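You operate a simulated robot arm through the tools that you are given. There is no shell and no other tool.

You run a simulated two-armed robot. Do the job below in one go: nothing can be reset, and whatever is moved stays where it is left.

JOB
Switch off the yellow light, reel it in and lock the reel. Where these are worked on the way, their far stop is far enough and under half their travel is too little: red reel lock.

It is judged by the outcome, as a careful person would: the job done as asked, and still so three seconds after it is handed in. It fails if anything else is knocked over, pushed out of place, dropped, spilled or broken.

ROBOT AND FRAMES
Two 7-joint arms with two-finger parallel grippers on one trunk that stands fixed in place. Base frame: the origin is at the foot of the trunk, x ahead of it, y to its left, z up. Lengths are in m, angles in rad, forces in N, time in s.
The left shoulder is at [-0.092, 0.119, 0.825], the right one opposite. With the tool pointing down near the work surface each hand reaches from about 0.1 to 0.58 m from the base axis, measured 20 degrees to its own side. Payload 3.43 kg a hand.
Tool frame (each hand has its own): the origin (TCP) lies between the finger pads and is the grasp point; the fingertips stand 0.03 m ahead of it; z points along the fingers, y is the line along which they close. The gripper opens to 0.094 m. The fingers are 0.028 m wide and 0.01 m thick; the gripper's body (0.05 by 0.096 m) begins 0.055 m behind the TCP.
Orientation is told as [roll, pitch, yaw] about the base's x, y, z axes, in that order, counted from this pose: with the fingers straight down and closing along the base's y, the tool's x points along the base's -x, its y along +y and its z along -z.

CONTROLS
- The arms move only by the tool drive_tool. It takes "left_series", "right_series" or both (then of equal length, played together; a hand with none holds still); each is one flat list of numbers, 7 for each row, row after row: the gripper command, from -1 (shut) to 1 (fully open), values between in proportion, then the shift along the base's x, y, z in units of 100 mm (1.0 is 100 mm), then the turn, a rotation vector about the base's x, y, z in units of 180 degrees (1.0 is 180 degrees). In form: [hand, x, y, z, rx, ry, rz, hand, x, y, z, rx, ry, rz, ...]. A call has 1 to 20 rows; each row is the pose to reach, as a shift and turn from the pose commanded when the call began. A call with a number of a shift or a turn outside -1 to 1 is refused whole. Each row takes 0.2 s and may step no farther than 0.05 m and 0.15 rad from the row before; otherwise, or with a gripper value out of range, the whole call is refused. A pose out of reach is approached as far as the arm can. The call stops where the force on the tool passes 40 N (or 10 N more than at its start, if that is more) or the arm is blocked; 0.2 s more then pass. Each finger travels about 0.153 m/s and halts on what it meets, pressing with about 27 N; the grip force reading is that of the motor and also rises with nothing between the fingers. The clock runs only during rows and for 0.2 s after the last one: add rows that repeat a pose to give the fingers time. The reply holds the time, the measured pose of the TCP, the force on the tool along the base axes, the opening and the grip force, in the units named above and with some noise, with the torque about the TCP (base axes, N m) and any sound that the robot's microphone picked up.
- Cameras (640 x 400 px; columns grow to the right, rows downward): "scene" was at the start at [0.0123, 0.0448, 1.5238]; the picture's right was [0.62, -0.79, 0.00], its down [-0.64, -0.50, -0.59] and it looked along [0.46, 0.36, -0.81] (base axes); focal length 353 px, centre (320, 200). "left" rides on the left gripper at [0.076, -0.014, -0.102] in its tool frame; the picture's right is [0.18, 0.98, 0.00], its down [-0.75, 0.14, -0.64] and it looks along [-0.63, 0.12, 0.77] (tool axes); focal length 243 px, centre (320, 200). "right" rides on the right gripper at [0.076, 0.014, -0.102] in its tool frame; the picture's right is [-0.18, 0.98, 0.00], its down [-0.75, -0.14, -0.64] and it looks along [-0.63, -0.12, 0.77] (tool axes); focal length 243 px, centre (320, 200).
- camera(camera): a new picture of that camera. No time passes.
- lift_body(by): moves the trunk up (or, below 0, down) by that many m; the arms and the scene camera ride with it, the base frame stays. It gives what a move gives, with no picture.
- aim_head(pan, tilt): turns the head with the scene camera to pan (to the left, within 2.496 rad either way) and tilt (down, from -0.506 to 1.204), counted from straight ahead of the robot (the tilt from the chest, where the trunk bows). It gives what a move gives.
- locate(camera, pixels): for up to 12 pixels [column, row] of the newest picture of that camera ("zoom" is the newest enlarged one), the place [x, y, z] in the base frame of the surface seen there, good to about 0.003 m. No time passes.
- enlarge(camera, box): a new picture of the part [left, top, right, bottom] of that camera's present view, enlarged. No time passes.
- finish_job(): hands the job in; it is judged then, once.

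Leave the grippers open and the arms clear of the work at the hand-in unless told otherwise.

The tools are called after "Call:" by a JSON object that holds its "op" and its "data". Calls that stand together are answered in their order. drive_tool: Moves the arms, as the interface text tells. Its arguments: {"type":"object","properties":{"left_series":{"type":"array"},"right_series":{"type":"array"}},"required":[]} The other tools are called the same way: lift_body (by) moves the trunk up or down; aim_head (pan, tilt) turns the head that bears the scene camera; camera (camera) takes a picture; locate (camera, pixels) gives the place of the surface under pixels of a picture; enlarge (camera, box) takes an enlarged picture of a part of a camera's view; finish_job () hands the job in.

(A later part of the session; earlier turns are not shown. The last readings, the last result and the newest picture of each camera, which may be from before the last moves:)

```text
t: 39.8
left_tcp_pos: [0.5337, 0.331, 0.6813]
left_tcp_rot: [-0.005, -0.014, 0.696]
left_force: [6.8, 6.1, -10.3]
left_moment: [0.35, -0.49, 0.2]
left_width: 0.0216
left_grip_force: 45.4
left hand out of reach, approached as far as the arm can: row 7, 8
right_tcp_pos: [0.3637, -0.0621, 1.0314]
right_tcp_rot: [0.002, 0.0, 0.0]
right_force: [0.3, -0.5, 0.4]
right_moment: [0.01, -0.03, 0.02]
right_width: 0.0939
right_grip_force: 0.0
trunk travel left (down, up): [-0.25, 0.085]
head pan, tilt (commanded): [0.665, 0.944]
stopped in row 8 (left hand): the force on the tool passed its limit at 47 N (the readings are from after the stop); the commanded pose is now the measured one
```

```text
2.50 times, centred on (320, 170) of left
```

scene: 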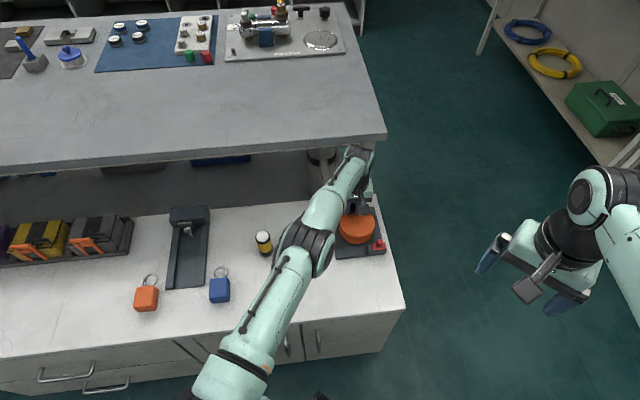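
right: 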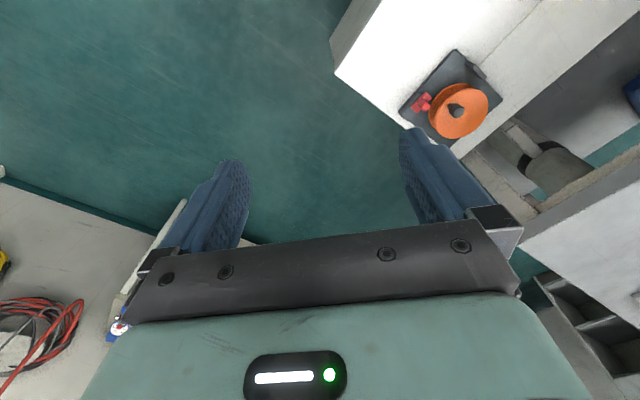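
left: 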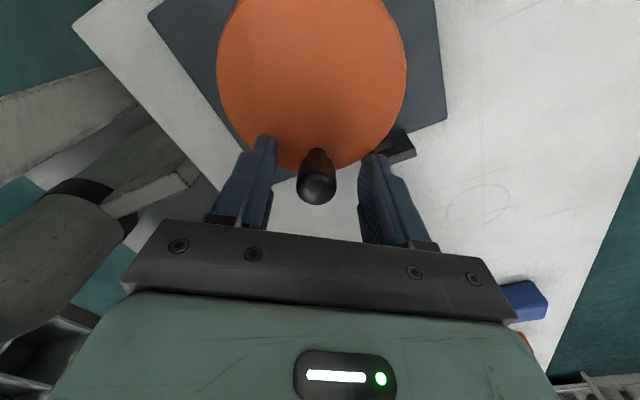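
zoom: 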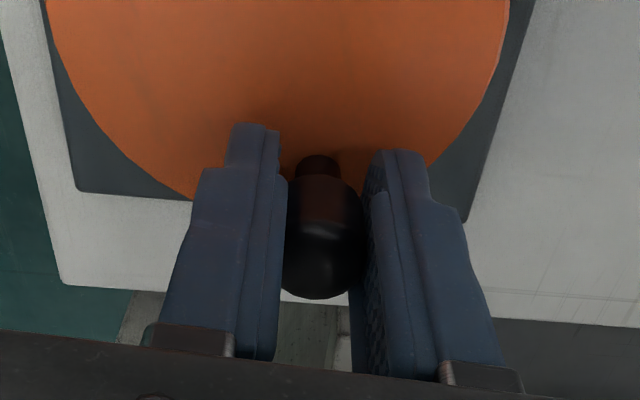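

The far side of the circle is out of the arm's reach with the tool straight down (stopped near (0.534, 0.331)); the light has come on to (263,243). I'll check how high the wrist sits to choose between raising the trunk and tilting the tool.

Call:
{"op": "enlarge", "data": {"camera": "scene", "box": [310, 130, 410, 270]}}

Call:
{"op": "locate", "data": {"camera": "scene", "pixels": [[355, 155], [365, 165], [345, 170], [368, 180], [340, 185], [360, 150], [262, 237], [264, 245]]}}

```text
2.86 times, centred on (360, 200) of scene
```

zoom: 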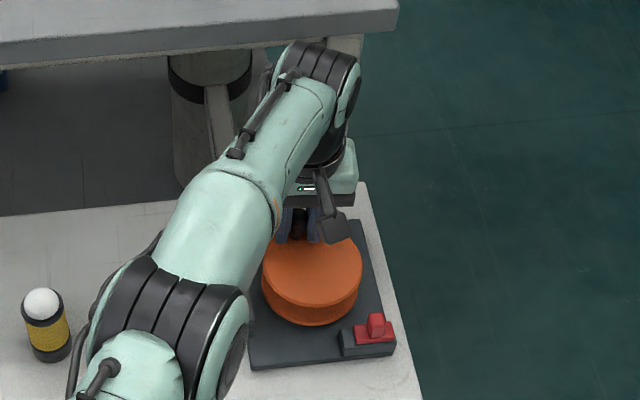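

```text
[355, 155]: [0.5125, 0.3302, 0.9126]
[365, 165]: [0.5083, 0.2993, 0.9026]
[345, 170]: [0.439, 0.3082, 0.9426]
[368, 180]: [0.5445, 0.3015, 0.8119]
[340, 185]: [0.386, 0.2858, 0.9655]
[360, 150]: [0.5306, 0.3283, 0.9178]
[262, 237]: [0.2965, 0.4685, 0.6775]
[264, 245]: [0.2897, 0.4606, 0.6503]
```

The wrist is about level with the shoulder, so raising the trunk won't help; tilting the tool outward will. I'll release the knob, rise 6 cm, shut the fingers and set a 10-degree outward tilt, to then push the knob around from behind like a stick.

Call:
{"op": "drive_tool", "data": {"left_series": [-0.15, 0, 0, 0, 0, 0, 0, -0.15, 0, 0, 0, 0, 0, 0, -0.15, 0, 0, 0.3, 0, 0, 0, -0.15, 0, 0, 0.6, 0, 0, 0]}}

Call:
{"op": "enlarge", "data": {"camera": "left", "box": [220, 50, 420, 210]}}

```text
t: 40.8
left_tcp_pos: [0.5319, 0.3306, 0.7433]
left_tcp_rot: [-0.008, -0.012, 0.694]
left_force: [-0.6, -0.9, 0.9]
left_moment: [0.02, 0.02, 0.0]
left_width: 0.04
left_grip_force: 0.0
right_tcp_pos: [0.3615, -0.0613, 1.0319]
right_tcp_rot: [0.0, -0.001, 0.0]
right_force: [-0.1, -0.1, 0.2]
right_moment: [-0.02, -0.01, -0.03]
right_width: 0.094
right_grip_force: 0.1
trunk travel left (down, up): [-0.25, 0.085]
head pan, tilt (commanded): [0.665, 0.944]
```

```text
2.50 times, centred on (320, 130) of left
```

zoom: 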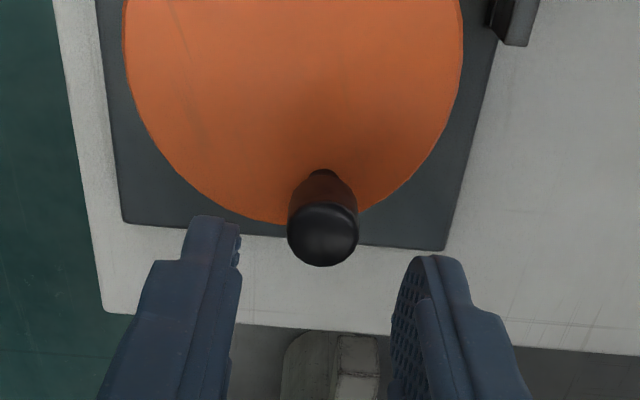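

I'll now turn the hand back to yaw 0 with the 10-degree outward tilt, fingers shut, and move to above the knob's trailing side at about (0.501, 0.327).

Call:
{"op": "drive_tool", "data": {"left_series": [-1, -0.05, -0.007, 0.1, 0.0056, -0.0076, -0.0367, -1, -0.1, -0.013, 0.1, 0.0113, -0.0152, -0.0735, -1, -0.16, -0.02, 0.1, 0.0169, -0.0228, -0.1102, -1, -0.21, -0.027, 0.1, 0.0225, -0.0303, -0.1469, -1, -0.27, -0.033, 0.1, 0.0282, -0.0379, -0.1837, -1, -0.317, -0.04, 0.1, 0.0338, -0.0455, -0.2204]}}

Call:
{"op": "camera", "data": {"camera": "left"}}

Call:
{"op": "camera", "data": {"camera": "scene"}}

```text
t: 42.2
left_tcp_pos: [0.5011, 0.3264, 0.752]
left_tcp_rot: [0.045, -0.179, -0.007]
left_force: [-0.3, 0.2, 0.3]
left_moment: [-0.01, -0.01, -0.02]
left_width: 0.0001
left_grip_force: 27.0
right_tcp_pos: [0.3615, -0.0607, 1.032]
right_tcp_rot: [-0.002, 0.0, 0.0]
right_force: [0.5, -1.1, 0.0]
right_moment: [-0.01, 0.02, 0.01]
right_width: 0.0938
right_grip_force: 0.0
trunk travel left (down, up): [-0.25, 0.085]
head pan, tilt (commanded): [0.665, 0.944]
```

```text
taken
```

left: 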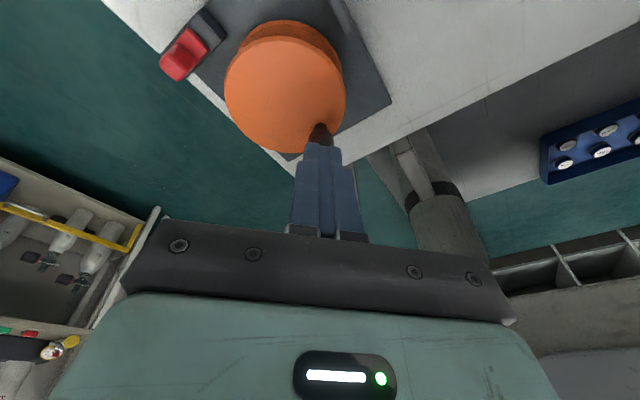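

```text
taken
```

scene: 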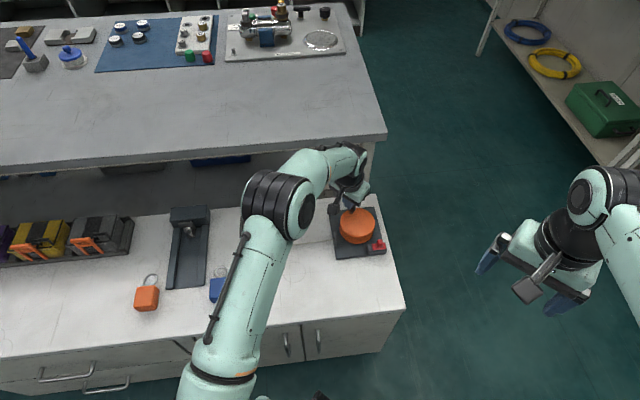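

The tool is tilted outward and sits just behind the knob. I'll shift 6 mm back in x for clearance and lower the shut fingers to TCP z 0.686, tips about 7 mm above the reel's top.

Call:
{"op": "drive_tool", "data": {"left_series": [-1, -0.06, 0.0, -0.2, 0, 0, 0, -1, -0.06, 0.0, -0.45, 0, 0, 0, -1, -0.06, 0.0, -0.6, 0, 0, 0, -1, -0.06, 0.0, -0.65, 0, 0, 0]}}

Call:
{"op": "enlarge", "data": {"camera": "left", "box": [220, 50, 420, 210]}}

Call:
{"op": "enlarge", "data": {"camera": "scene", "box": [320, 160, 420, 270]}}

```text
t: 43.2
left_tcp_pos: [0.4952, 0.3265, 0.688]
left_tcp_rot: [0.045, -0.178, -0.003]
left_force: [-0.2, 0.1, 0.2]
left_moment: [0.01, 0.01, -0.01]
left_width: 0.0
left_grip_force: 27.3
right_tcp_pos: [0.3612, -0.0612, 1.0304]
right_tcp_rot: [0.001, -0.001, 0.0]
right_force: [-0.7, -0.3, 0.0]
right_moment: [-0.01, -0.01, -0.02]
right_width: 0.0937
right_grip_force: 0.1
trunk travel left (down, up): [-0.25, 0.085]
head pan, tilt (commanded): [0.665, 0.944]
```

```text
2.50 times, centred on (320, 130) of left
```

zoom: 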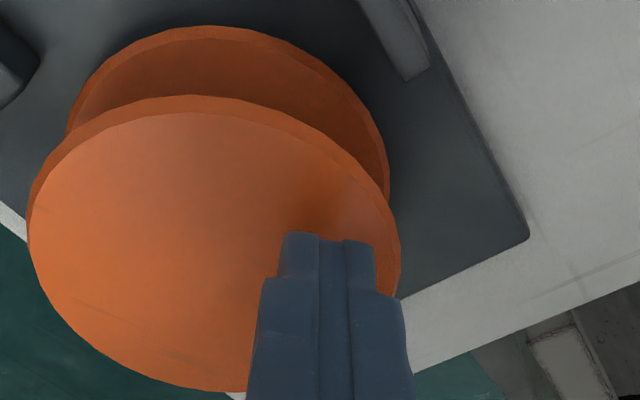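

```text
3.64 times, centred on (370, 215) of scene
```

zoom: 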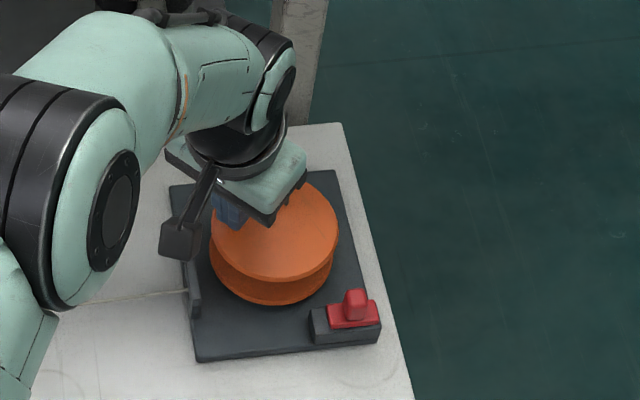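

The tips are clear of the reel's top. I'll now push the knob clockwise along a 27 mm circle, about 90 degrees, and check the light.

Call:
{"op": "drive_tool", "data": {"left_series": [-1, 0.053, 0.007, 0, 0, 0, 0, -1, 0.098, 0.007, 0, 0, 0, 0, -1, 0.138, 0.009, 0, 0, 0, 0, -1, 0.175, 0.016, 0, 0, 0, 0, -1, 0.212, 0.017, 0, 0, 0, 0, -1, 0.25, 0.013, 0, 0, 0, 0, -1, 0.286, 0.004, 0, 0, 0, 0, -1, 0.321, -0.01, 0, 0, 0, 0, -1, 0.354, -0.029, 0, 0, 0, 0, -1, 0.384, -0.052, 0, 0, 0, 0, -1, 0.41, -0.079, 0, 0, 0, 0, -1, 0.432, -0.11, 0, 0, 0, 0]}}

Call:
{"op": "camera", "data": {"camera": "scene"}}

Call:
{"op": "camera", "data": {"camera": "left"}}

```text
t: 45.7
left_tcp_pos: [0.5345, 0.3198, 0.6854]
left_tcp_rot: [0.04, -0.161, -0.005]
left_force: [-1.5, 0.0, 2.3]
left_moment: [-0.05, 0.07, -0.02]
left_width: 0.0
left_grip_force: 26.8
right_tcp_pos: [0.3629, -0.0604, 1.0317]
right_tcp_rot: [0.0, 0.0, -0.002]
right_force: [1.2, 0.2, -0.4]
right_moment: [0.0, 0.03, -0.02]
right_width: 0.0939
right_grip_force: 0.0
trunk travel left (down, up): [-0.25, 0.085]
head pan, tilt (commanded): [0.665, 0.944]
stopped in row 12 (left hand): the force on the tool passed its limit at 41 N (the readings are from after the stop); the commanded pose is now the measured one
```

```text
taken
```

scene: 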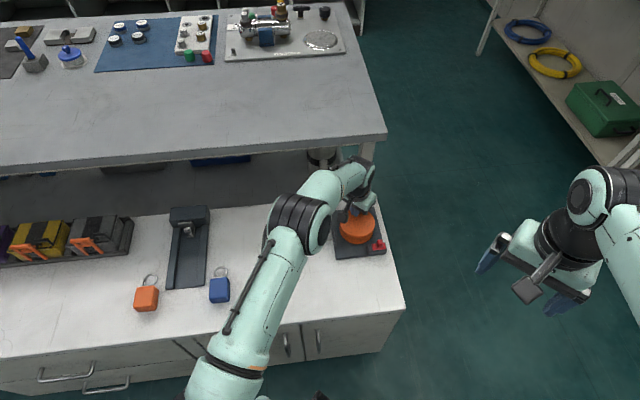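

```text
taken
```

left: 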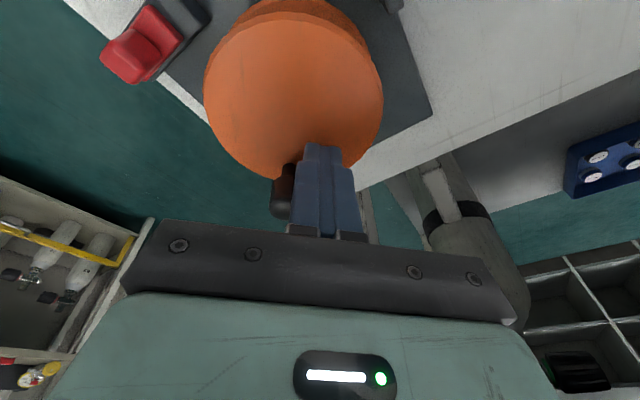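

It stopped at 41 N. The knob is on the picture's left of the fingers. I'll measure where the knob is now and look at the fingers closely.

Call:
{"op": "enlarge", "data": {"camera": "left", "box": [220, 90, 420, 250]}}

Call:
{"op": "locate", "data": {"camera": "left", "pixels": [[284, 200], [284, 180], [275, 195], [284, 212], [322, 160]]}}

Call:
{"op": "enlarge", "data": {"camera": "scene", "box": [320, 160, 420, 270]}}

Call:
{"op": "camera", "data": {"camera": "right"}}

```text
2.50 times, centred on (320, 170) of left
```

zoom: 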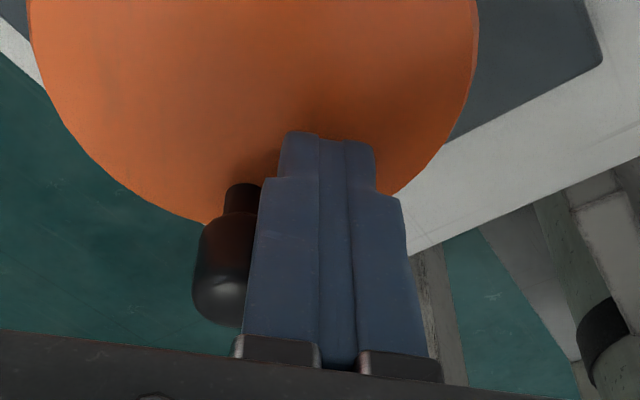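

```text
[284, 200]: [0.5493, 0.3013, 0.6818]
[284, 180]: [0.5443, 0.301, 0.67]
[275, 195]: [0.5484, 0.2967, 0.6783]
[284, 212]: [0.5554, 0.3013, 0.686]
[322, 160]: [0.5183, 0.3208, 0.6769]
```

```text
3.64 times, centred on (370, 215) of scene
```

zoom: 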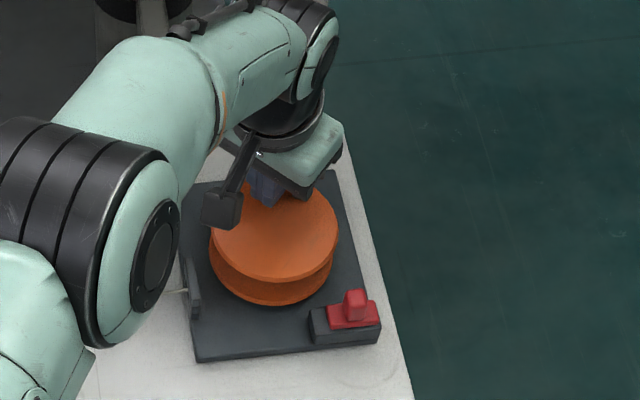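

```text
taken
```

right: 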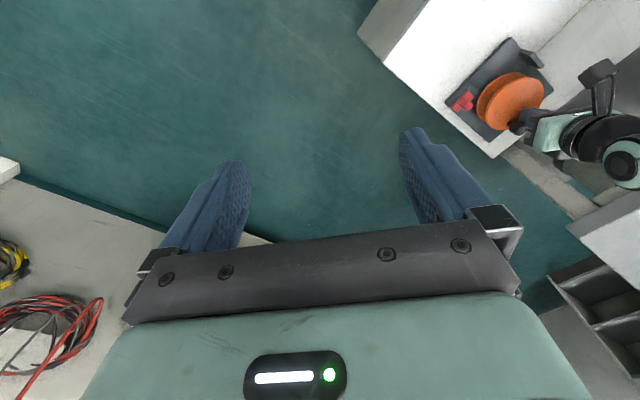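

The knob is now at about (0.552, 0.3015), angle near 0. I need to see the light, which is partly hidden behind the elbow; I'll enlarge there.

Call:
{"op": "enlarge", "data": {"camera": "scene", "box": [230, 200, 350, 280]}}

Call:
{"op": "enlarge", "data": {"camera": "right", "box": [440, 20, 640, 170]}}

```text
5.00 times, centred on (290, 240) of scene
```

zoom: 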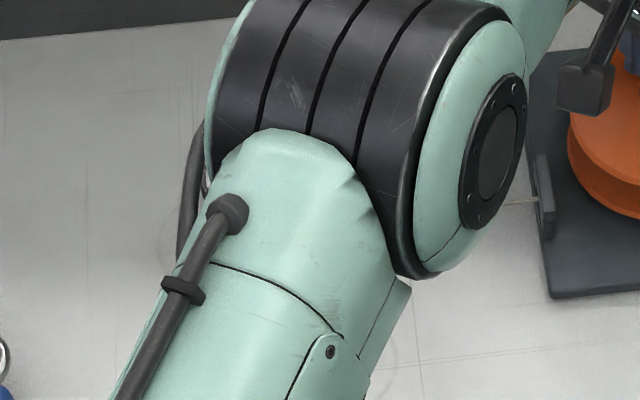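

```text
2.67 times, centred on (540, 95) of right
```

zoom: 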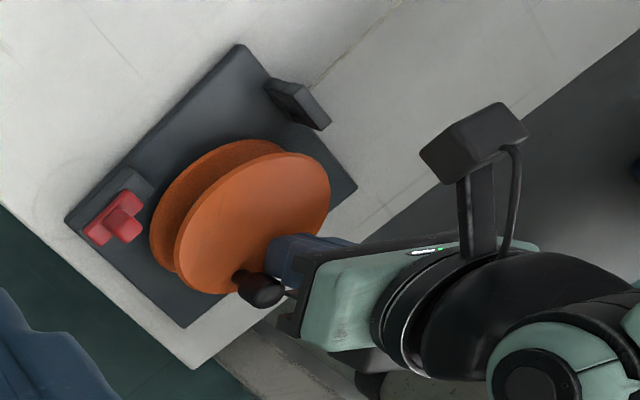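

The light is hidden below the elbow. I'll turn the right hand +80 degrees in place so its camera looks toward the reel and light from the side.

Call:
{"op": "drive_tool", "data": {"right_series": [1, 0, 0, 0, 0, 0, 0.044, 1, 0, 0, 0, 0, 0, 0.088, 1, 0, 0, 0, 0, 0, 0.132, 1, 0, 0, 0, 0, 0, 0.176, 1, 0, 0, 0, 0, 0, 0.22, 1, 0, 0, 0, 0, 0, 0.264, 1, 0, 0, 0, 0, 0, 0.308, 1, 0, 0, 0, 0, 0, 0.352, 1, 0, 0, 0, 0, 0, 0.396, 1, 0, 0, 0, 0, 0, 0.44]}}

Call:
{"op": "camera", "data": {"camera": "right"}}

```text
t: 47.9
left_tcp_pos: [0.5314, 0.3184, 0.6849]
left_tcp_rot: [0.039, -0.163, -0.003]
left_force: [-0.5, 1.0, 0.5]
left_moment: [-0.01, -0.01, -0.03]
left_width: 0.0004
left_grip_force: 27.2
right_tcp_pos: [0.362, -0.0615, 1.0318]
right_tcp_rot: [-0.001, -0.002, 1.387]
right_force: [1.0, -0.3, 0.5]
right_moment: [-0.03, -0.03, -0.04]
right_width: 0.094
right_grip_force: 0.0
trunk travel left (down, up): [-0.25, 0.085]
head pan, tilt (commanded): [0.665, 0.944]
```

```text
taken
```

right: 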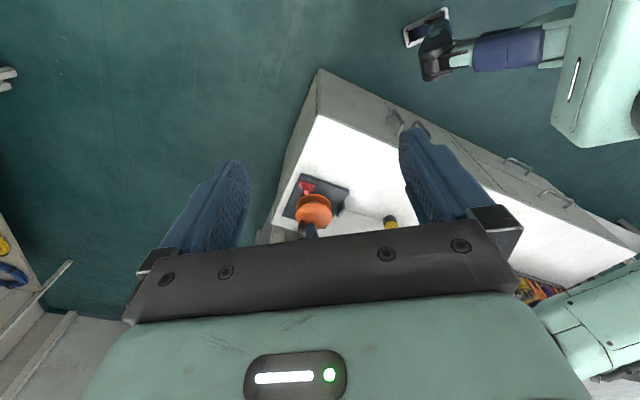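

Now the right camera sees the reel (312,208) and the light (390,222). I'll enlarge it.

Call:
{"op": "enlarge", "data": {"camera": "right", "box": [270, 160, 410, 240]}}

Call:
{"op": "locate", "data": {"camera": "right", "pixels": [[388, 219], [391, 225], [386, 216], [340, 205], [308, 186], [313, 230]]}}

```text
4.57 times, centred on (340, 200) of right
```

zoom: 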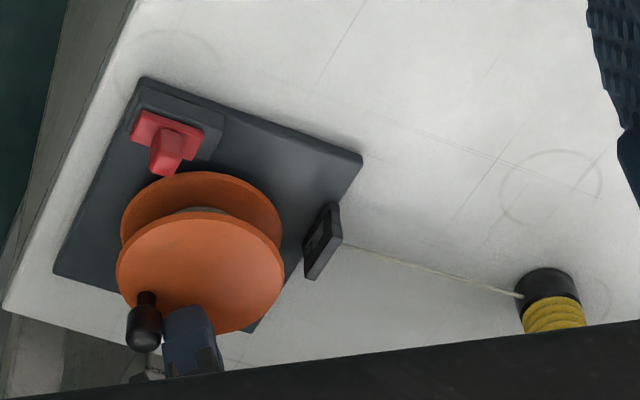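

```text
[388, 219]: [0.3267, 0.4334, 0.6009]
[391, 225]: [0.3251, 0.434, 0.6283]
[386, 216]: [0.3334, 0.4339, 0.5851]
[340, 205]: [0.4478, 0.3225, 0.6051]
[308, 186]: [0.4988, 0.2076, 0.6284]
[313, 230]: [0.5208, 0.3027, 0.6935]
```

The light is following upright, now near (0.33, 0.45), and nothing blocks the cord. I'll continue the push in smaller steps and watch the force.

Call:
{"op": "drive_tool", "data": {"left_series": [-1, 0.024, -0.011, 0, 0, 0, 0, -1, 0.041, -0.033, 0, 0, 0, 0, -1, 0.055, -0.056, 0, 0, 0, 0, -1, 0.066, -0.081, 0, 0, 0, 0]}}

Call:
{"op": "enlarge", "data": {"camera": "right", "box": [270, 160, 410, 240]}}

```text
t: 48.9
left_tcp_pos: [0.5384, 0.3101, 0.6856]
left_tcp_rot: [0.039, -0.165, -0.004]
left_force: [-0.1, 1.2, -0.9]
left_moment: [0.02, -0.01, 0.04]
left_width: 0.0
left_grip_force: 26.9
right_tcp_pos: [0.3628, -0.0611, 1.0317]
right_tcp_rot: [0.0, 0.0, 1.383]
right_force: [0.2, -1.1, 0.1]
right_moment: [0.02, 0.0, 0.01]
right_width: 0.0942
right_grip_force: 0.1
trunk travel left (down, up): [-0.25, 0.085]
head pan, tilt (commanded): [0.665, 0.944]
```

```text
4.57 times, centred on (340, 200) of right
```

zoom: 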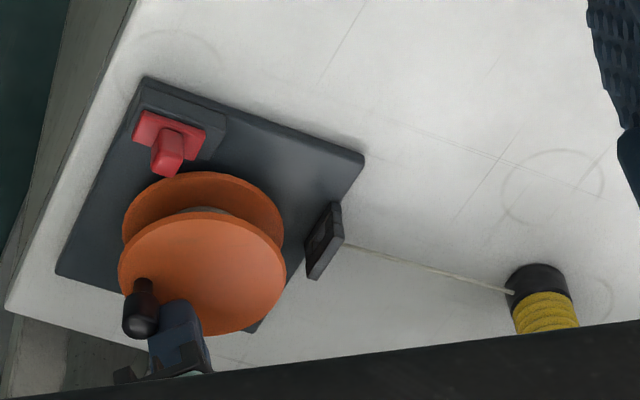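

It moves with only about 1 N now. I'll continue the push clockwise another 90 degrees.

Call:
{"op": "drive_tool", "data": {"left_series": [-1, 0.023, -0.026, 0, 0, 0, 0, -1, 0.029, -0.057, 0, 0, 0, 0, -1, 0.031, -0.089, 0, 0, 0, 0, -1, 0.029, -0.121, 0, 0, 0, 0, -1, 0.023, -0.152, 0, 0, 0, 0, -1, 0.014, -0.182, 0, 0, 0, 0, -1, 0.001, -0.211, 0, 0, 0, 0, -1, -0.016, -0.238, 0, 0, 0, 0, -1, -0.036, -0.263, 0, 0, 0, 0, -1, -0.058, -0.285, 0, 0, 0, 0, -1, -0.084, -0.305, 0, 0, 0, 0, -1, -0.111, -0.321, 0, 0, 0, 0, -1, -0.14, -0.333, 0, 0, 0, 0]}}

Call:
{"op": "enlarge", "data": {"camera": "right", "box": [270, 160, 410, 240]}}

Call:
{"op": "enlarge", "data": {"camera": "left", "box": [220, 90, 420, 250]}}

```text
t: 51.7
left_tcp_pos: [0.5249, 0.2865, 0.6865]
left_tcp_rot: [0.05, -0.168, 0.001]
left_force: [5.6, 37.0, 13.4]
left_moment: [-0.04, 0.02, -0.15]
left_width: 0.0
left_grip_force: 26.8
right_tcp_pos: [0.3614, -0.0596, 1.0329]
right_tcp_rot: [-0.001, 0.001, 1.381]
right_force: [0.4, -0.5, -0.2]
right_moment: [0.01, -0.01, -0.01]
right_width: 0.0941
right_grip_force: 0.0
trunk travel left (down, up): [-0.25, 0.085]
head pan, tilt (commanded): [0.665, 0.944]
```

```text
4.57 times, centred on (340, 200) of right
```

zoom: 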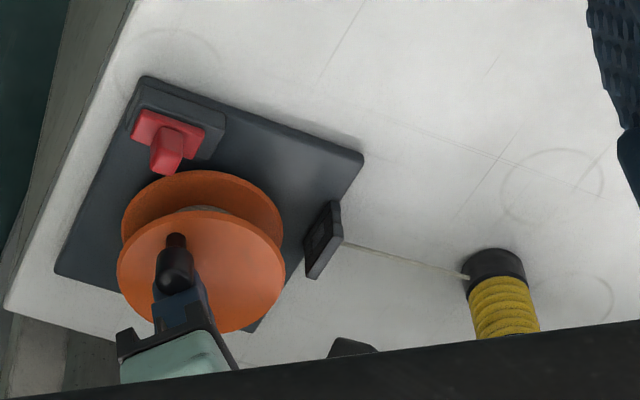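

```text
2.50 times, centred on (320, 170) of left
```

zoom: 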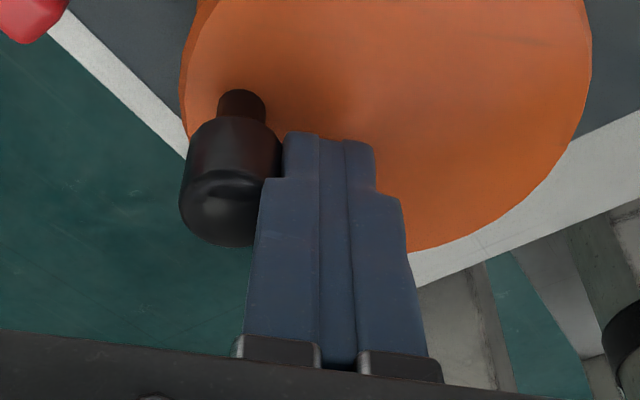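

The flat side of the fingers is now pressing the knob inward instead of along (37 N in y). I'll measure the knob, then back off and go around to its +x side.

Call:
{"op": "locate", "data": {"camera": "zoom", "pixels": [[228, 215], [228, 150], [240, 100], [185, 200], [270, 180], [230, 240]]}}

Call:
{"op": "drive_tool", "data": {"left_series": [-1, 0, 0.07, 0, 0, 0, 0, -1, 0, 0.14, 0, 0, 0, 0, -1, 0, 0.16, 0, 0, 0, 0]}}

```text
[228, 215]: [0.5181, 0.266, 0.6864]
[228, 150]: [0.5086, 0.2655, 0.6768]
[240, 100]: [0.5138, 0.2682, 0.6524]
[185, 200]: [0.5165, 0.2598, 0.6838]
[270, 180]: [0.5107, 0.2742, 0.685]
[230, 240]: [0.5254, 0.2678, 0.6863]
```

```text
t: 52.5
left_tcp_pos: [0.524, 0.2877, 0.6864]
left_tcp_rot: [0.034, -0.162, -0.008]
left_force: [1.8, -2.1, 3.5]
left_moment: [0.15, 0.18, 0.02]
left_width: 0.0
left_grip_force: 26.8
right_tcp_pos: [0.3603, -0.0618, 1.0324]
right_tcp_rot: [0.0, -0.003, 1.382]
right_force: [-1.0, 0.4, 0.2]
right_moment: [0.01, -0.04, 0.0]
right_width: 0.094
right_grip_force: 0.0
trunk travel left (down, up): [-0.25, 0.085]
head pan, tilt (commanded): [0.665, 0.944]
```

The knob centre is about (0.517, 0.267). The hand lagged 5 mm behind the command; I'll look again before going around.

Call:
{"op": "enlarge", "data": {"camera": "left", "box": [220, 90, 420, 250]}}

Call:
{"op": "enlarge", "data": {"camera": "right", "box": [270, 160, 410, 240]}}

Call:
{"op": "camera", "data": {"camera": "scene"}}

```text
2.50 times, centred on (320, 170) of left
```

zoom: 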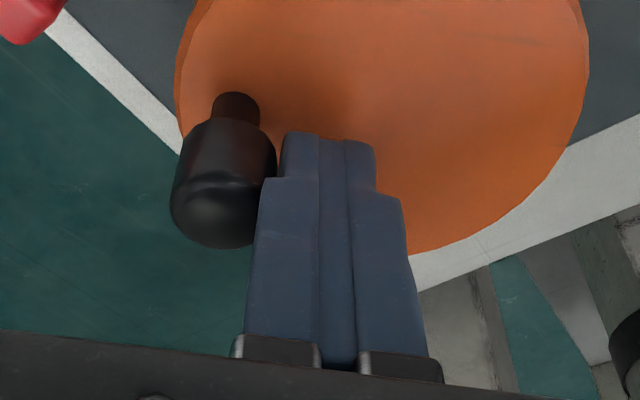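

```text
4.57 times, centred on (340, 200) of right
```

zoom: 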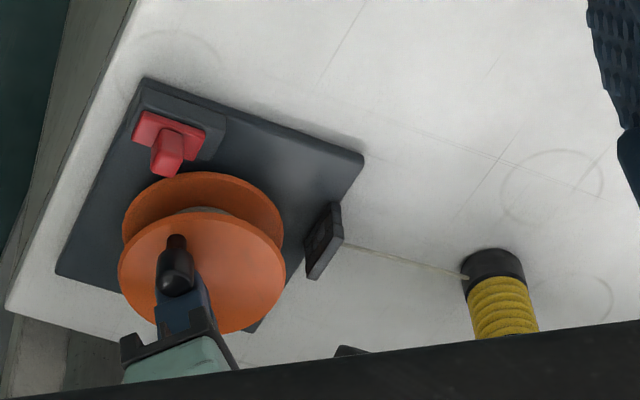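

```text
taken
```

scene: 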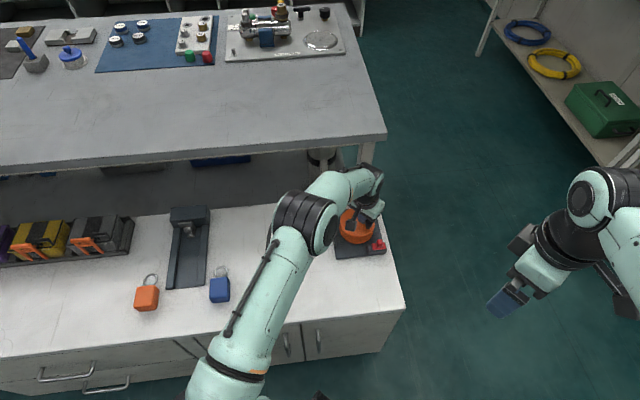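

I'll measure the light's present distance to the guide.

Call:
{"op": "locate", "data": {"camera": "zoom", "pixels": [[493, 252], [493, 270], [465, 280], [525, 275], [500, 300], [500, 330], [325, 235], [345, 245], [460, 276]]}}

```text
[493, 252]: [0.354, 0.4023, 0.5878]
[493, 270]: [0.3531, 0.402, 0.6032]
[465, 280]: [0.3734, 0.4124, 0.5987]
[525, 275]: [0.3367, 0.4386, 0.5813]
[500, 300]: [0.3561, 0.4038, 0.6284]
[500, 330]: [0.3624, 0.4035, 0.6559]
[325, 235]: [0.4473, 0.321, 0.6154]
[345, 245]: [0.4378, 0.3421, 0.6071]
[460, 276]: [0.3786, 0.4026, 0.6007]
```

About 0.10 m of cord remains. From here the next 150 degrees lie on the near side, so I'll go back to gripping with the hand turning along. First I back off a little in +y and lift straight up.

Call:
{"op": "drive_tool", "data": {"left_series": [-1, 0.02, 0.04, 0, 0, 0, 0, -1, 0.02, 0.05, 0.1, 0, 0, 0, -1, 0.02, 0.05, 0.4, 0, 0, 0, -1, 0.02, 0.05, 0.7, 0, 0, 0, -1, 0.02, 0.05, 0.7, 0, 0, 0]}}

Call:
{"op": "enlarge", "data": {"camera": "right", "box": [270, 160, 410, 240]}}

```text
t: 53.7
left_tcp_pos: [0.5256, 0.2978, 0.7558]
left_tcp_rot: [0.039, -0.163, -0.004]
left_force: [0.0, 1.2, 1.1]
left_moment: [0.0, -0.01, 0.0]
left_width: 0.0
left_grip_force: 26.9
right_tcp_pos: [0.3612, -0.0605, 1.0322]
right_tcp_rot: [0.0, 0.0, 1.382]
right_force: [-0.4, -0.4, -0.6]
right_moment: [0.02, -0.01, 0.01]
right_width: 0.0938
right_grip_force: 0.1
trunk travel left (down, up): [-0.25, 0.085]
head pan, tilt (commanded): [0.665, 0.944]
```

```text
4.57 times, centred on (340, 200) of right
```

zoom: 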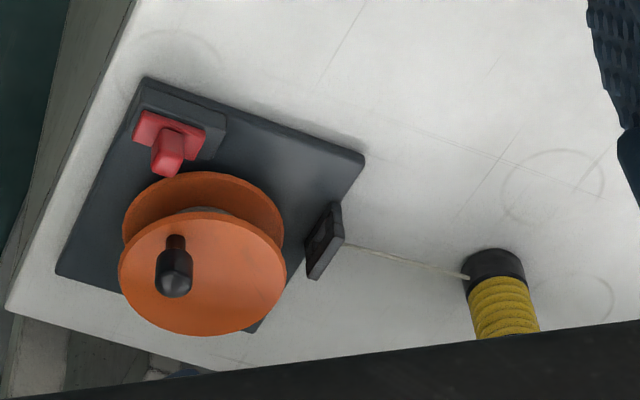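

The light and reel stay put with the hand off. I'll set the hand upright at yaw 100 degrees, half open, above the knob at (0.517, 0.268).

Call:
{"op": "drive_tool", "data": {"left_series": [0, -0.007, -0.023, 0, -0.0042, 0.0021, 0.0426, 0, -0.014, -0.046, 0, -0.0085, 0.0042, 0.0852, 0, -0.021, -0.069, 0, -0.0127, 0.0063, 0.1278, 0, -0.028, -0.092, 0, -0.017, 0.0084, 0.1704, 0, -0.035, -0.115, 0, -0.0212, 0.0105, 0.213, 0, -0.042, -0.138, 0, -0.0255, 0.0126, 0.2556, 0, -0.048, -0.162, 0, -0.0297, 0.0148, 0.2982, 0, -0.055, -0.185, 0, -0.034, 0.0169, 0.3408, 0, -0.062, -0.208, 0, -0.0382, 0.019, 0.3834, 0, -0.069, -0.231, 0, -0.0425, 0.0211, 0.426, 0, -0.076, -0.254, 0, -0.0467, 0.0232, 0.4686, 0, -0.083, -0.277, 0, -0.051, 0.0253, 0.5112, 0, -0.09, -0.3, 0, -0.0552, 0.0274, 0.5538]}}

Call:
{"op": "camera", "data": {"camera": "left"}}

Call:
{"op": "enlarge", "data": {"camera": "left", "box": [220, 50, 420, 210]}}

```text
t: 56.5
left_tcp_pos: [0.5176, 0.2664, 0.7563]
left_tcp_rot: [-0.001, 0.001, 1.746]
left_force: [0.0, 0.3, -0.6]
left_moment: [0.0, 0.04, 0.02]
left_width: 0.0474
left_grip_force: 0.0
right_tcp_pos: [0.3624, -0.0604, 1.0314]
right_tcp_rot: [0.001, -0.001, 1.381]
right_force: [0.2, -0.1, 0.4]
right_moment: [0.01, -0.01, 0.0]
right_width: 0.0941
right_grip_force: 0.1
trunk travel left (down, up): [-0.25, 0.085]
head pan, tilt (commanded): [0.665, 0.944]
```

```text
taken
```

left: 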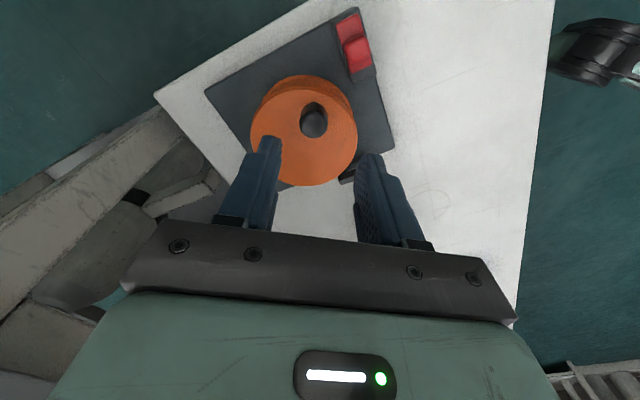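

```text
2.50 times, centred on (320, 130) of left
```

zoom: 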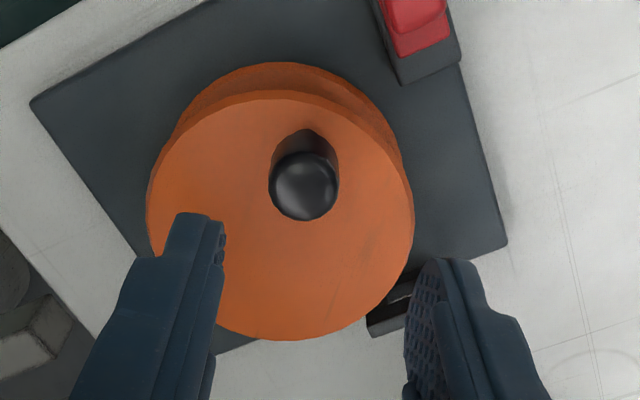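

I'll measure the knob and rim in this view.

Call:
{"op": "locate", "data": {"camera": "zoom", "pixels": [[304, 185], [275, 180], [334, 180], [304, 210], [304, 165], [305, 135], [150, 200], [412, 215], [280, 337], [285, 100]]}}

```text
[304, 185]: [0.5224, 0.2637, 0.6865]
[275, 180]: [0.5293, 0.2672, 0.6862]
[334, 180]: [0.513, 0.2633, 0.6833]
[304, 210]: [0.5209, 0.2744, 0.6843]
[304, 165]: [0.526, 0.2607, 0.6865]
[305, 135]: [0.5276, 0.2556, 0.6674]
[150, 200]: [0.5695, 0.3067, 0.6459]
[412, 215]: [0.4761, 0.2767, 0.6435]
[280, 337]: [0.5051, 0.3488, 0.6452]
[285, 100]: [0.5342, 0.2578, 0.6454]
```

The knob is at about (0.5215, 0.266). I'll shift 4 mm and lower to TCP z 0.712 to check again.

Call:
{"op": "drive_tool", "data": {"left_series": [0, 0.04, 0.0, -0.15, 0, 0, 0, 0, 0.04, 0.0, -0.3, 0, 0, 0, 0, 0.04, 0.0, -0.44, 0, 0, 0, 0, 0.04, 0.0, -0.44, 0, 0, 0]}}

Call:
{"op": "enlarge", "data": {"camera": "left", "box": [220, 70, 420, 230]}}

```text
t: 57.5
left_tcp_pos: [0.5216, 0.2679, 0.7114]
left_tcp_rot: [0.0, 0.001, 1.744]
left_force: [-0.1, 0.3, -0.4]
left_moment: [0.01, 0.01, -0.01]
left_width: 0.0466
left_grip_force: 0.1
right_tcp_pos: [0.3615, -0.0607, 1.0311]
right_tcp_rot: [0.001, -0.002, 1.381]
right_force: [0.5, -0.3, 0.8]
right_moment: [0.03, -0.02, -0.03]
right_width: 0.0941
right_grip_force: 0.1
trunk travel left (down, up): [-0.25, 0.085]
head pan, tilt (commanded): [0.665, 0.944]
```

```text
2.50 times, centred on (320, 150) of left
```

zoom: 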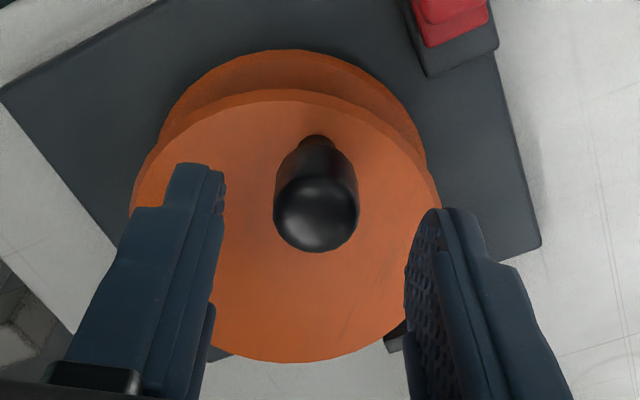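

The knob is centred between the fingers. I'll lower to TCP z 0.6825 and grip.

Call:
{"op": "drive_tool", "data": {"left_series": [0, 0, 0, -0.15, 0, 0, 0, 0, 0, 0, -0.285, 0, 0, 0, -0.65, 0, 0, -0.285, 0, 0, 0, -0.65, 0, 0, -0.285, 0, 0, 0]}}

Call:
{"op": "enlarge", "data": {"camera": "left", "box": [220, 90, 420, 250]}}

```text
t: 58.5
left_tcp_pos: [0.5215, 0.2676, 0.6823]
left_tcp_rot: [0.002, 0.002, 1.743]
left_force: [-0.1, -1.0, -2.7]
left_moment: [-0.16, -0.08, 0.04]
left_width: 0.0214
left_grip_force: 44.9
right_tcp_pos: [0.3614, -0.0616, 1.0319]
right_tcp_rot: [0.002, 0.0, 1.382]
right_force: [0.2, 0.6, -0.2]
right_moment: [0.01, 0.02, 0.0]
right_width: 0.0944
right_grip_force: 0.1
trunk travel left (down, up): [-0.25, 0.085]
head pan, tilt (commanded): [0.665, 0.944]
```

```text
2.50 times, centred on (320, 170) of left
```

zoom: 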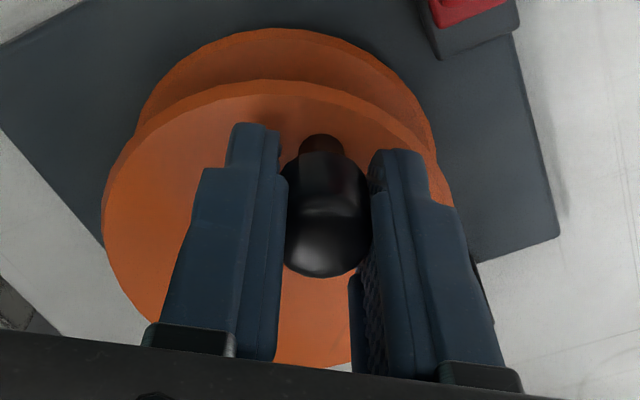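

The knob is gripped with hardly any side force at (0.5215, 0.2676). I'll sweep 76 degrees clockwise with the hand turning along.

Call:
{"op": "drive_tool", "data": {"left_series": [-0.65, -0.045, 0.0, 0, 0, 0, -0.0425, -0.65, -0.09, 0.006, 0, 0, 0, -0.085, -0.65, -0.133, 0.017, 0, 0, 0, -0.1275, -0.65, -0.175, 0.035, 0, 0, 0, -0.17, -0.65, -0.213, 0.057, 0, 0, 0, -0.2125, -0.65, -0.249, 0.085, 0, 0, 0, -0.255, -0.65, -0.28, 0.117, 0, 0, 0, -0.2975, -0.65, -0.307, 0.153, 0, 0, 0, -0.34, -0.65, -0.329, 0.192, 0, 0, 0, -0.3825, -0.65, -0.345, 0.234, 0, 0, 0, -0.425]}}

Call:
{"op": "enlarge", "data": {"camera": "left", "box": [220, 90, 420, 250]}}

Call:
{"op": "enlarge", "data": {"camera": "right", "box": [270, 160, 410, 240]}}

```text
t: 60.7
left_tcp_pos: [0.4874, 0.2924, 0.6818]
left_tcp_rot: [-0.001, 0.004, 0.407]
left_force: [1.1, 10.3, -13.4]
left_moment: [0.42, -0.72, 0.33]
left_width: 0.0215
left_grip_force: 44.9
right_tcp_pos: [0.3619, -0.0602, 1.0312]
right_tcp_rot: [0.0, -0.001, 1.382]
right_force: [-0.1, 0.1, 0.6]
right_moment: [0.03, -0.01, 0.04]
right_width: 0.0942
right_grip_force: 0.0
trunk travel left (down, up): [-0.25, 0.085]
head pan, tilt (commanded): [0.665, 0.944]
```

```text
2.50 times, centred on (320, 170) of left
```

zoom: 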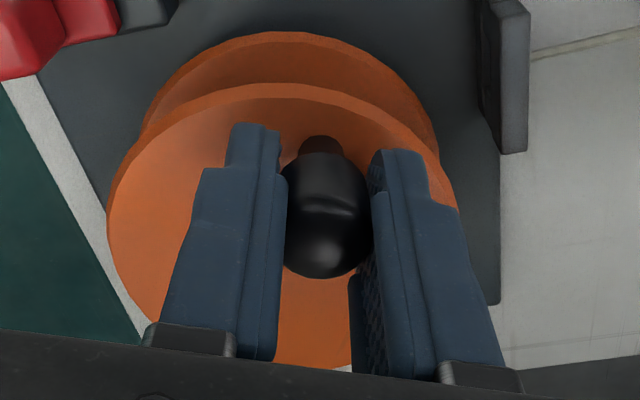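

```text
4.57 times, centred on (340, 200) of right
```

zoom: 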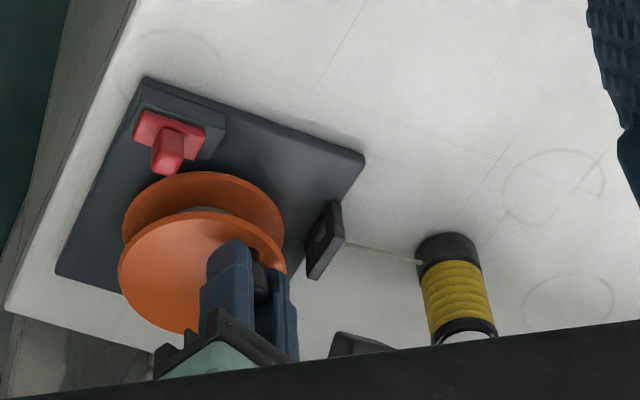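

The light keeps coming, upright. I'll go on with another 76 degrees.

Call:
{"op": "drive_tool", "data": {"left_series": [-0.65, -0.011, 0.044, 0, 0, 0, -0.0425, -0.65, -0.016, 0.089, 0, 0, 0, -0.085, -0.65, -0.015, 0.134, 0, 0, 0, -0.1275, -0.65, -0.008, 0.178, 0, 0, 0, -0.17, -0.65, 0.005, 0.221, 0, 0, 0, -0.2125, -0.65, 0.024, 0.262, 0, 0, 0, -0.255, -0.65, 0.048, 0.3, 0, 0, 0, -0.2975, -0.65, 0.077, 0.335, 0, 0, 0, -0.34, -0.65, 0.11, 0.365, 0, 0, 0, -0.3825, -0.65, 0.147, 0.391, 0, 0, 0, -0.425]}}

Call:
{"op": "enlarge", "data": {"camera": "left", "box": [220, 90, 420, 250]}}

Call:
{"op": "enlarge", "data": {"camera": "right", "box": [270, 160, 410, 240]}}

Call:
{"op": "camera", "data": {"camera": "scene"}}

```text
t: 62.9
left_tcp_pos: [0.5022, 0.3318, 0.6835]
left_tcp_rot: [0.002, 0.002, -0.93]
left_force: [-1.3, 13.2, -2.6]
left_moment: [0.33, 0.17, 0.18]
left_width: 0.0214
left_grip_force: 45.3
right_tcp_pos: [0.3619, -0.06, 1.0329]
right_tcp_rot: [0.0, 0.0, 1.383]
right_force: [-0.1, -0.4, 0.1]
right_moment: [0.0, 0.01, 0.0]
right_width: 0.0938
right_grip_force: 0.1
trunk travel left (down, up): [-0.25, 0.085]
head pan, tilt (commanded): [0.665, 0.944]
```

```text
2.50 times, centred on (320, 170) of left
```

zoom: 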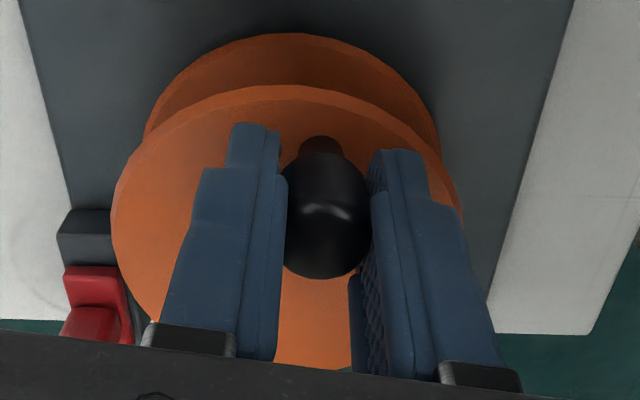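

```text
4.57 times, centred on (340, 200) of right
```

zoom: 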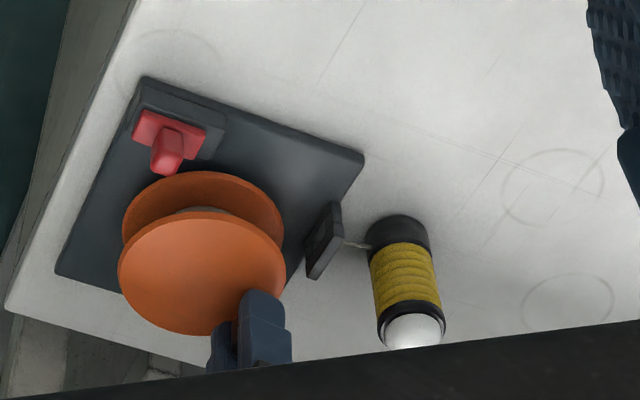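

```text
taken
```

scene: 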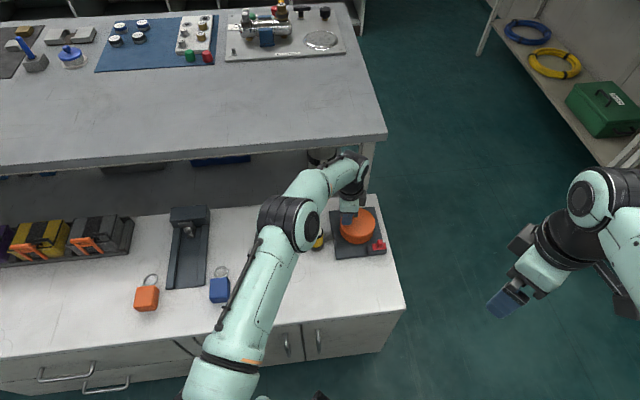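

The light is now close to the guide. I'll measure the remaining gap.

Call:
{"op": "locate", "data": {"camera": "right", "pixels": [[357, 208], [357, 212], [351, 211], [363, 211], [346, 209], [343, 208], [359, 218], [361, 228]]}}

Call:
{"op": "enlarge", "data": {"camera": "right", "box": [325, 190, 385, 235]}}

```text
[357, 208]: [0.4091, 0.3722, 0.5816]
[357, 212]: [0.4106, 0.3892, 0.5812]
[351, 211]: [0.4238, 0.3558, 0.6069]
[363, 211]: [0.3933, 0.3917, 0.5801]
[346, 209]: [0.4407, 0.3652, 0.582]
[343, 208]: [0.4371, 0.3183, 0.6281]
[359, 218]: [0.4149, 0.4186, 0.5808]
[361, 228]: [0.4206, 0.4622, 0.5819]
```

```text
8.89 times, centred on (355, 212) of right
```

zoom: 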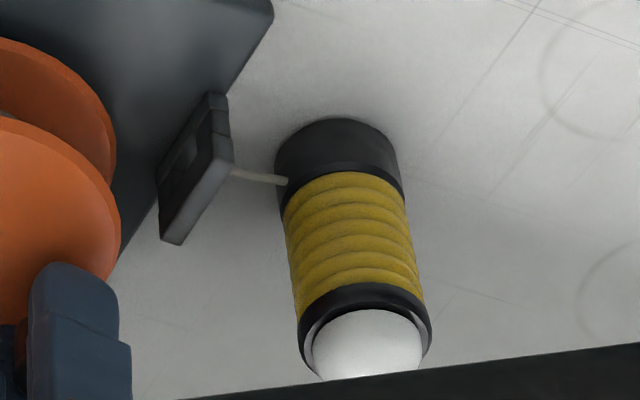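

Call:
{"op": "locate", "data": {"camera": "zoom", "pixels": [[340, 150], [285, 165], [398, 165], [340, 125], [350, 220], [365, 350], [282, 180], [235, 172], [215, 130], [200, 200]]}}

```text
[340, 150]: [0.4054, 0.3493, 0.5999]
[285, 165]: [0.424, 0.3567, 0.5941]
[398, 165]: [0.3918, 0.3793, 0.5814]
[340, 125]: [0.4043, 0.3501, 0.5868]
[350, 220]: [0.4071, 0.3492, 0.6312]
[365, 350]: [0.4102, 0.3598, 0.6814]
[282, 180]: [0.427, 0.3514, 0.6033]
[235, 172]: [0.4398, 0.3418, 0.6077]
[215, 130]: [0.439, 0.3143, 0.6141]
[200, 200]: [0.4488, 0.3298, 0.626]
```

About 2 cm of cord is left outside. I'll reel in another 24 degrees (about 1.1 cm) with the same grip.

Call:
{"op": "drive_tool", "data": {"left_series": [-0.65, 0.032, 0.017, 0, 0, 0, -0.034, -0.65, 0.064, 0.03, 0, 0, 0, -0.067, -0.65, 0.098, 0.04, 0, 0, 0, -0.1006, -0.65, 0.133, 0.046, 0, 0, 0, -0.134]}}

Call:
{"op": "enlarge", "data": {"camera": "right", "box": [325, 190, 385, 235]}}

Call:
{"op": "enlarge", "data": {"camera": "left", "box": [220, 90, 420, 250]}}

```text
t: 63.9
left_tcp_pos: [0.5127, 0.3344, 0.6817]
left_tcp_rot: [-0.007, 0.001, -1.353]
left_force: [-23.8, 10.3, 2.6]
left_moment: [-0.22, 0.08, 0.11]
left_width: 0.0213
left_grip_force: 44.9
right_tcp_pos: [0.3602, -0.0616, 1.0338]
right_tcp_rot: [-0.001, 0.002, 1.383]
right_force: [-0.1, 0.1, -0.4]
right_moment: [-0.01, -0.02, -0.01]
right_width: 0.094
right_grip_force: 0.1
trunk travel left (down, up): [-0.25, 0.085]
head pan, tilt (commanded): [0.665, 0.944]
```

```text
8.89 times, centred on (355, 212) of right
```

zoom: 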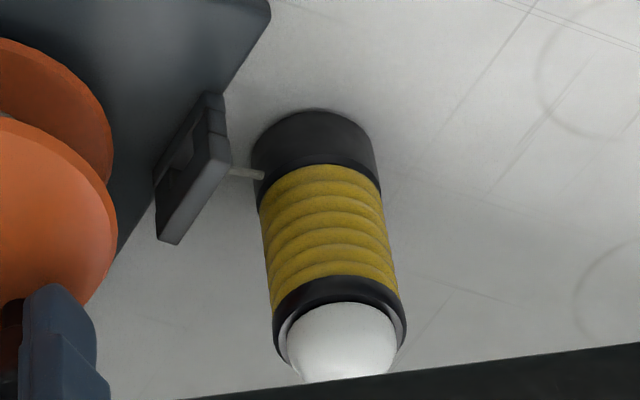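

```text
2.50 times, centred on (320, 170) of left
```

zoom: 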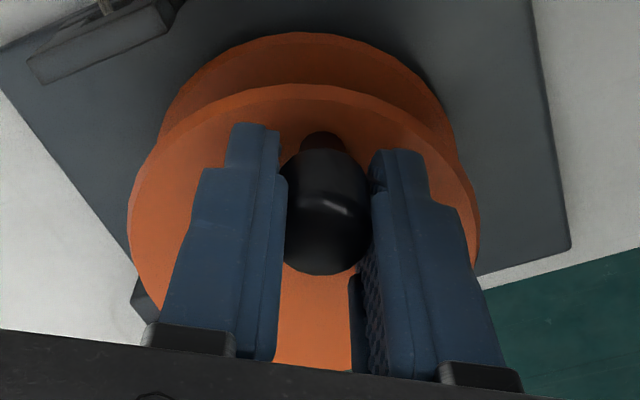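

The reel now resists (about 24 N), so it is at its wound-in end, with the light about 1 cm from the guide and upright. I'll ease off, open, and lift straight up.

Call:
{"op": "drive_tool", "data": {"left_series": [-0.65, -0.022, -0.004, 0, 0, 0, 0, 0, -0.022, -0.004, 0, 0, 0, 0, 0, -0.022, -0.004, 0, 0, 0, 0, 0, -0.022, -0.004, 0.25, 0, 0, 0, 0, -0.022, -0.004, 0.55, 0, 0, 0, 0, -0.022, -0.004, 0.8, 0, 0, 0]}}

Call:
{"op": "enlarge", "data": {"camera": "right", "box": [270, 160, 410, 240]}}

Call:
{"op": "camera", "data": {"camera": "left"}}

Call:
{"op": "camera", "data": {"camera": "scene"}}

```text
t: 65.3
left_tcp_pos: [0.5138, 0.3344, 0.7639]
left_tcp_rot: [0.0, 0.001, -1.347]
left_force: [0.3, -0.5, 0.3]
left_moment: [-0.01, 0.0, -0.02]
left_width: 0.0472
left_grip_force: 0.0
right_tcp_pos: [0.3617, -0.0619, 1.0318]
right_tcp_rot: [0.001, -0.001, 1.383]
right_force: [-0.3, 0.1, -0.1]
right_moment: [0.02, 0.01, 0.03]
right_width: 0.0939
right_grip_force: 0.1
trunk travel left (down, up): [-0.25, 0.085]
head pan, tilt (commanded): [0.665, 0.944]
```

```text
4.57 times, centred on (340, 200) of right
```

zoom: 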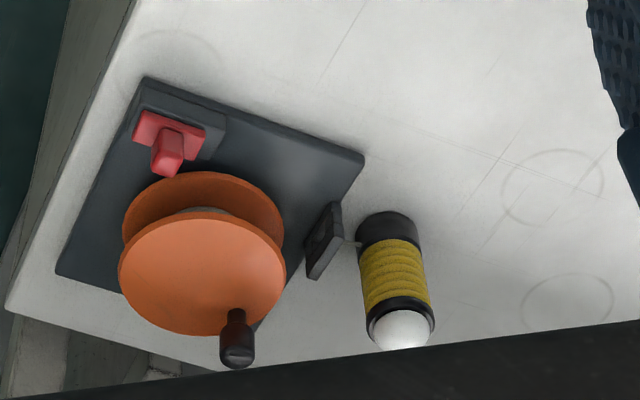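

```text
taken
```

left: 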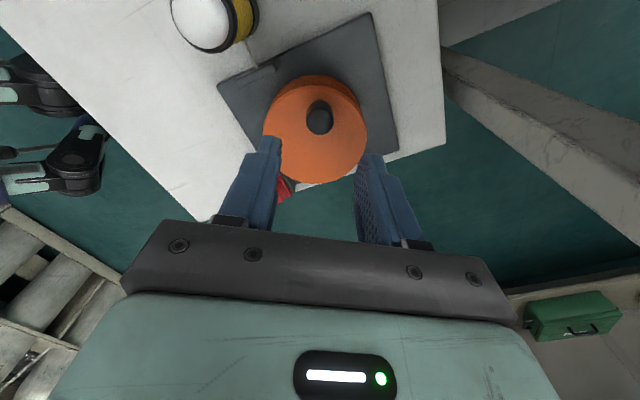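

```text
taken
```

scene: 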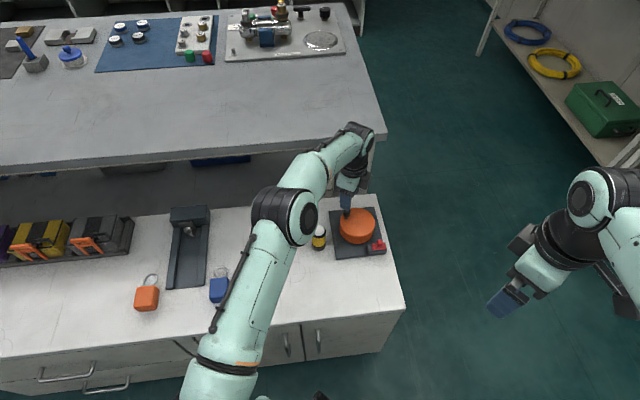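

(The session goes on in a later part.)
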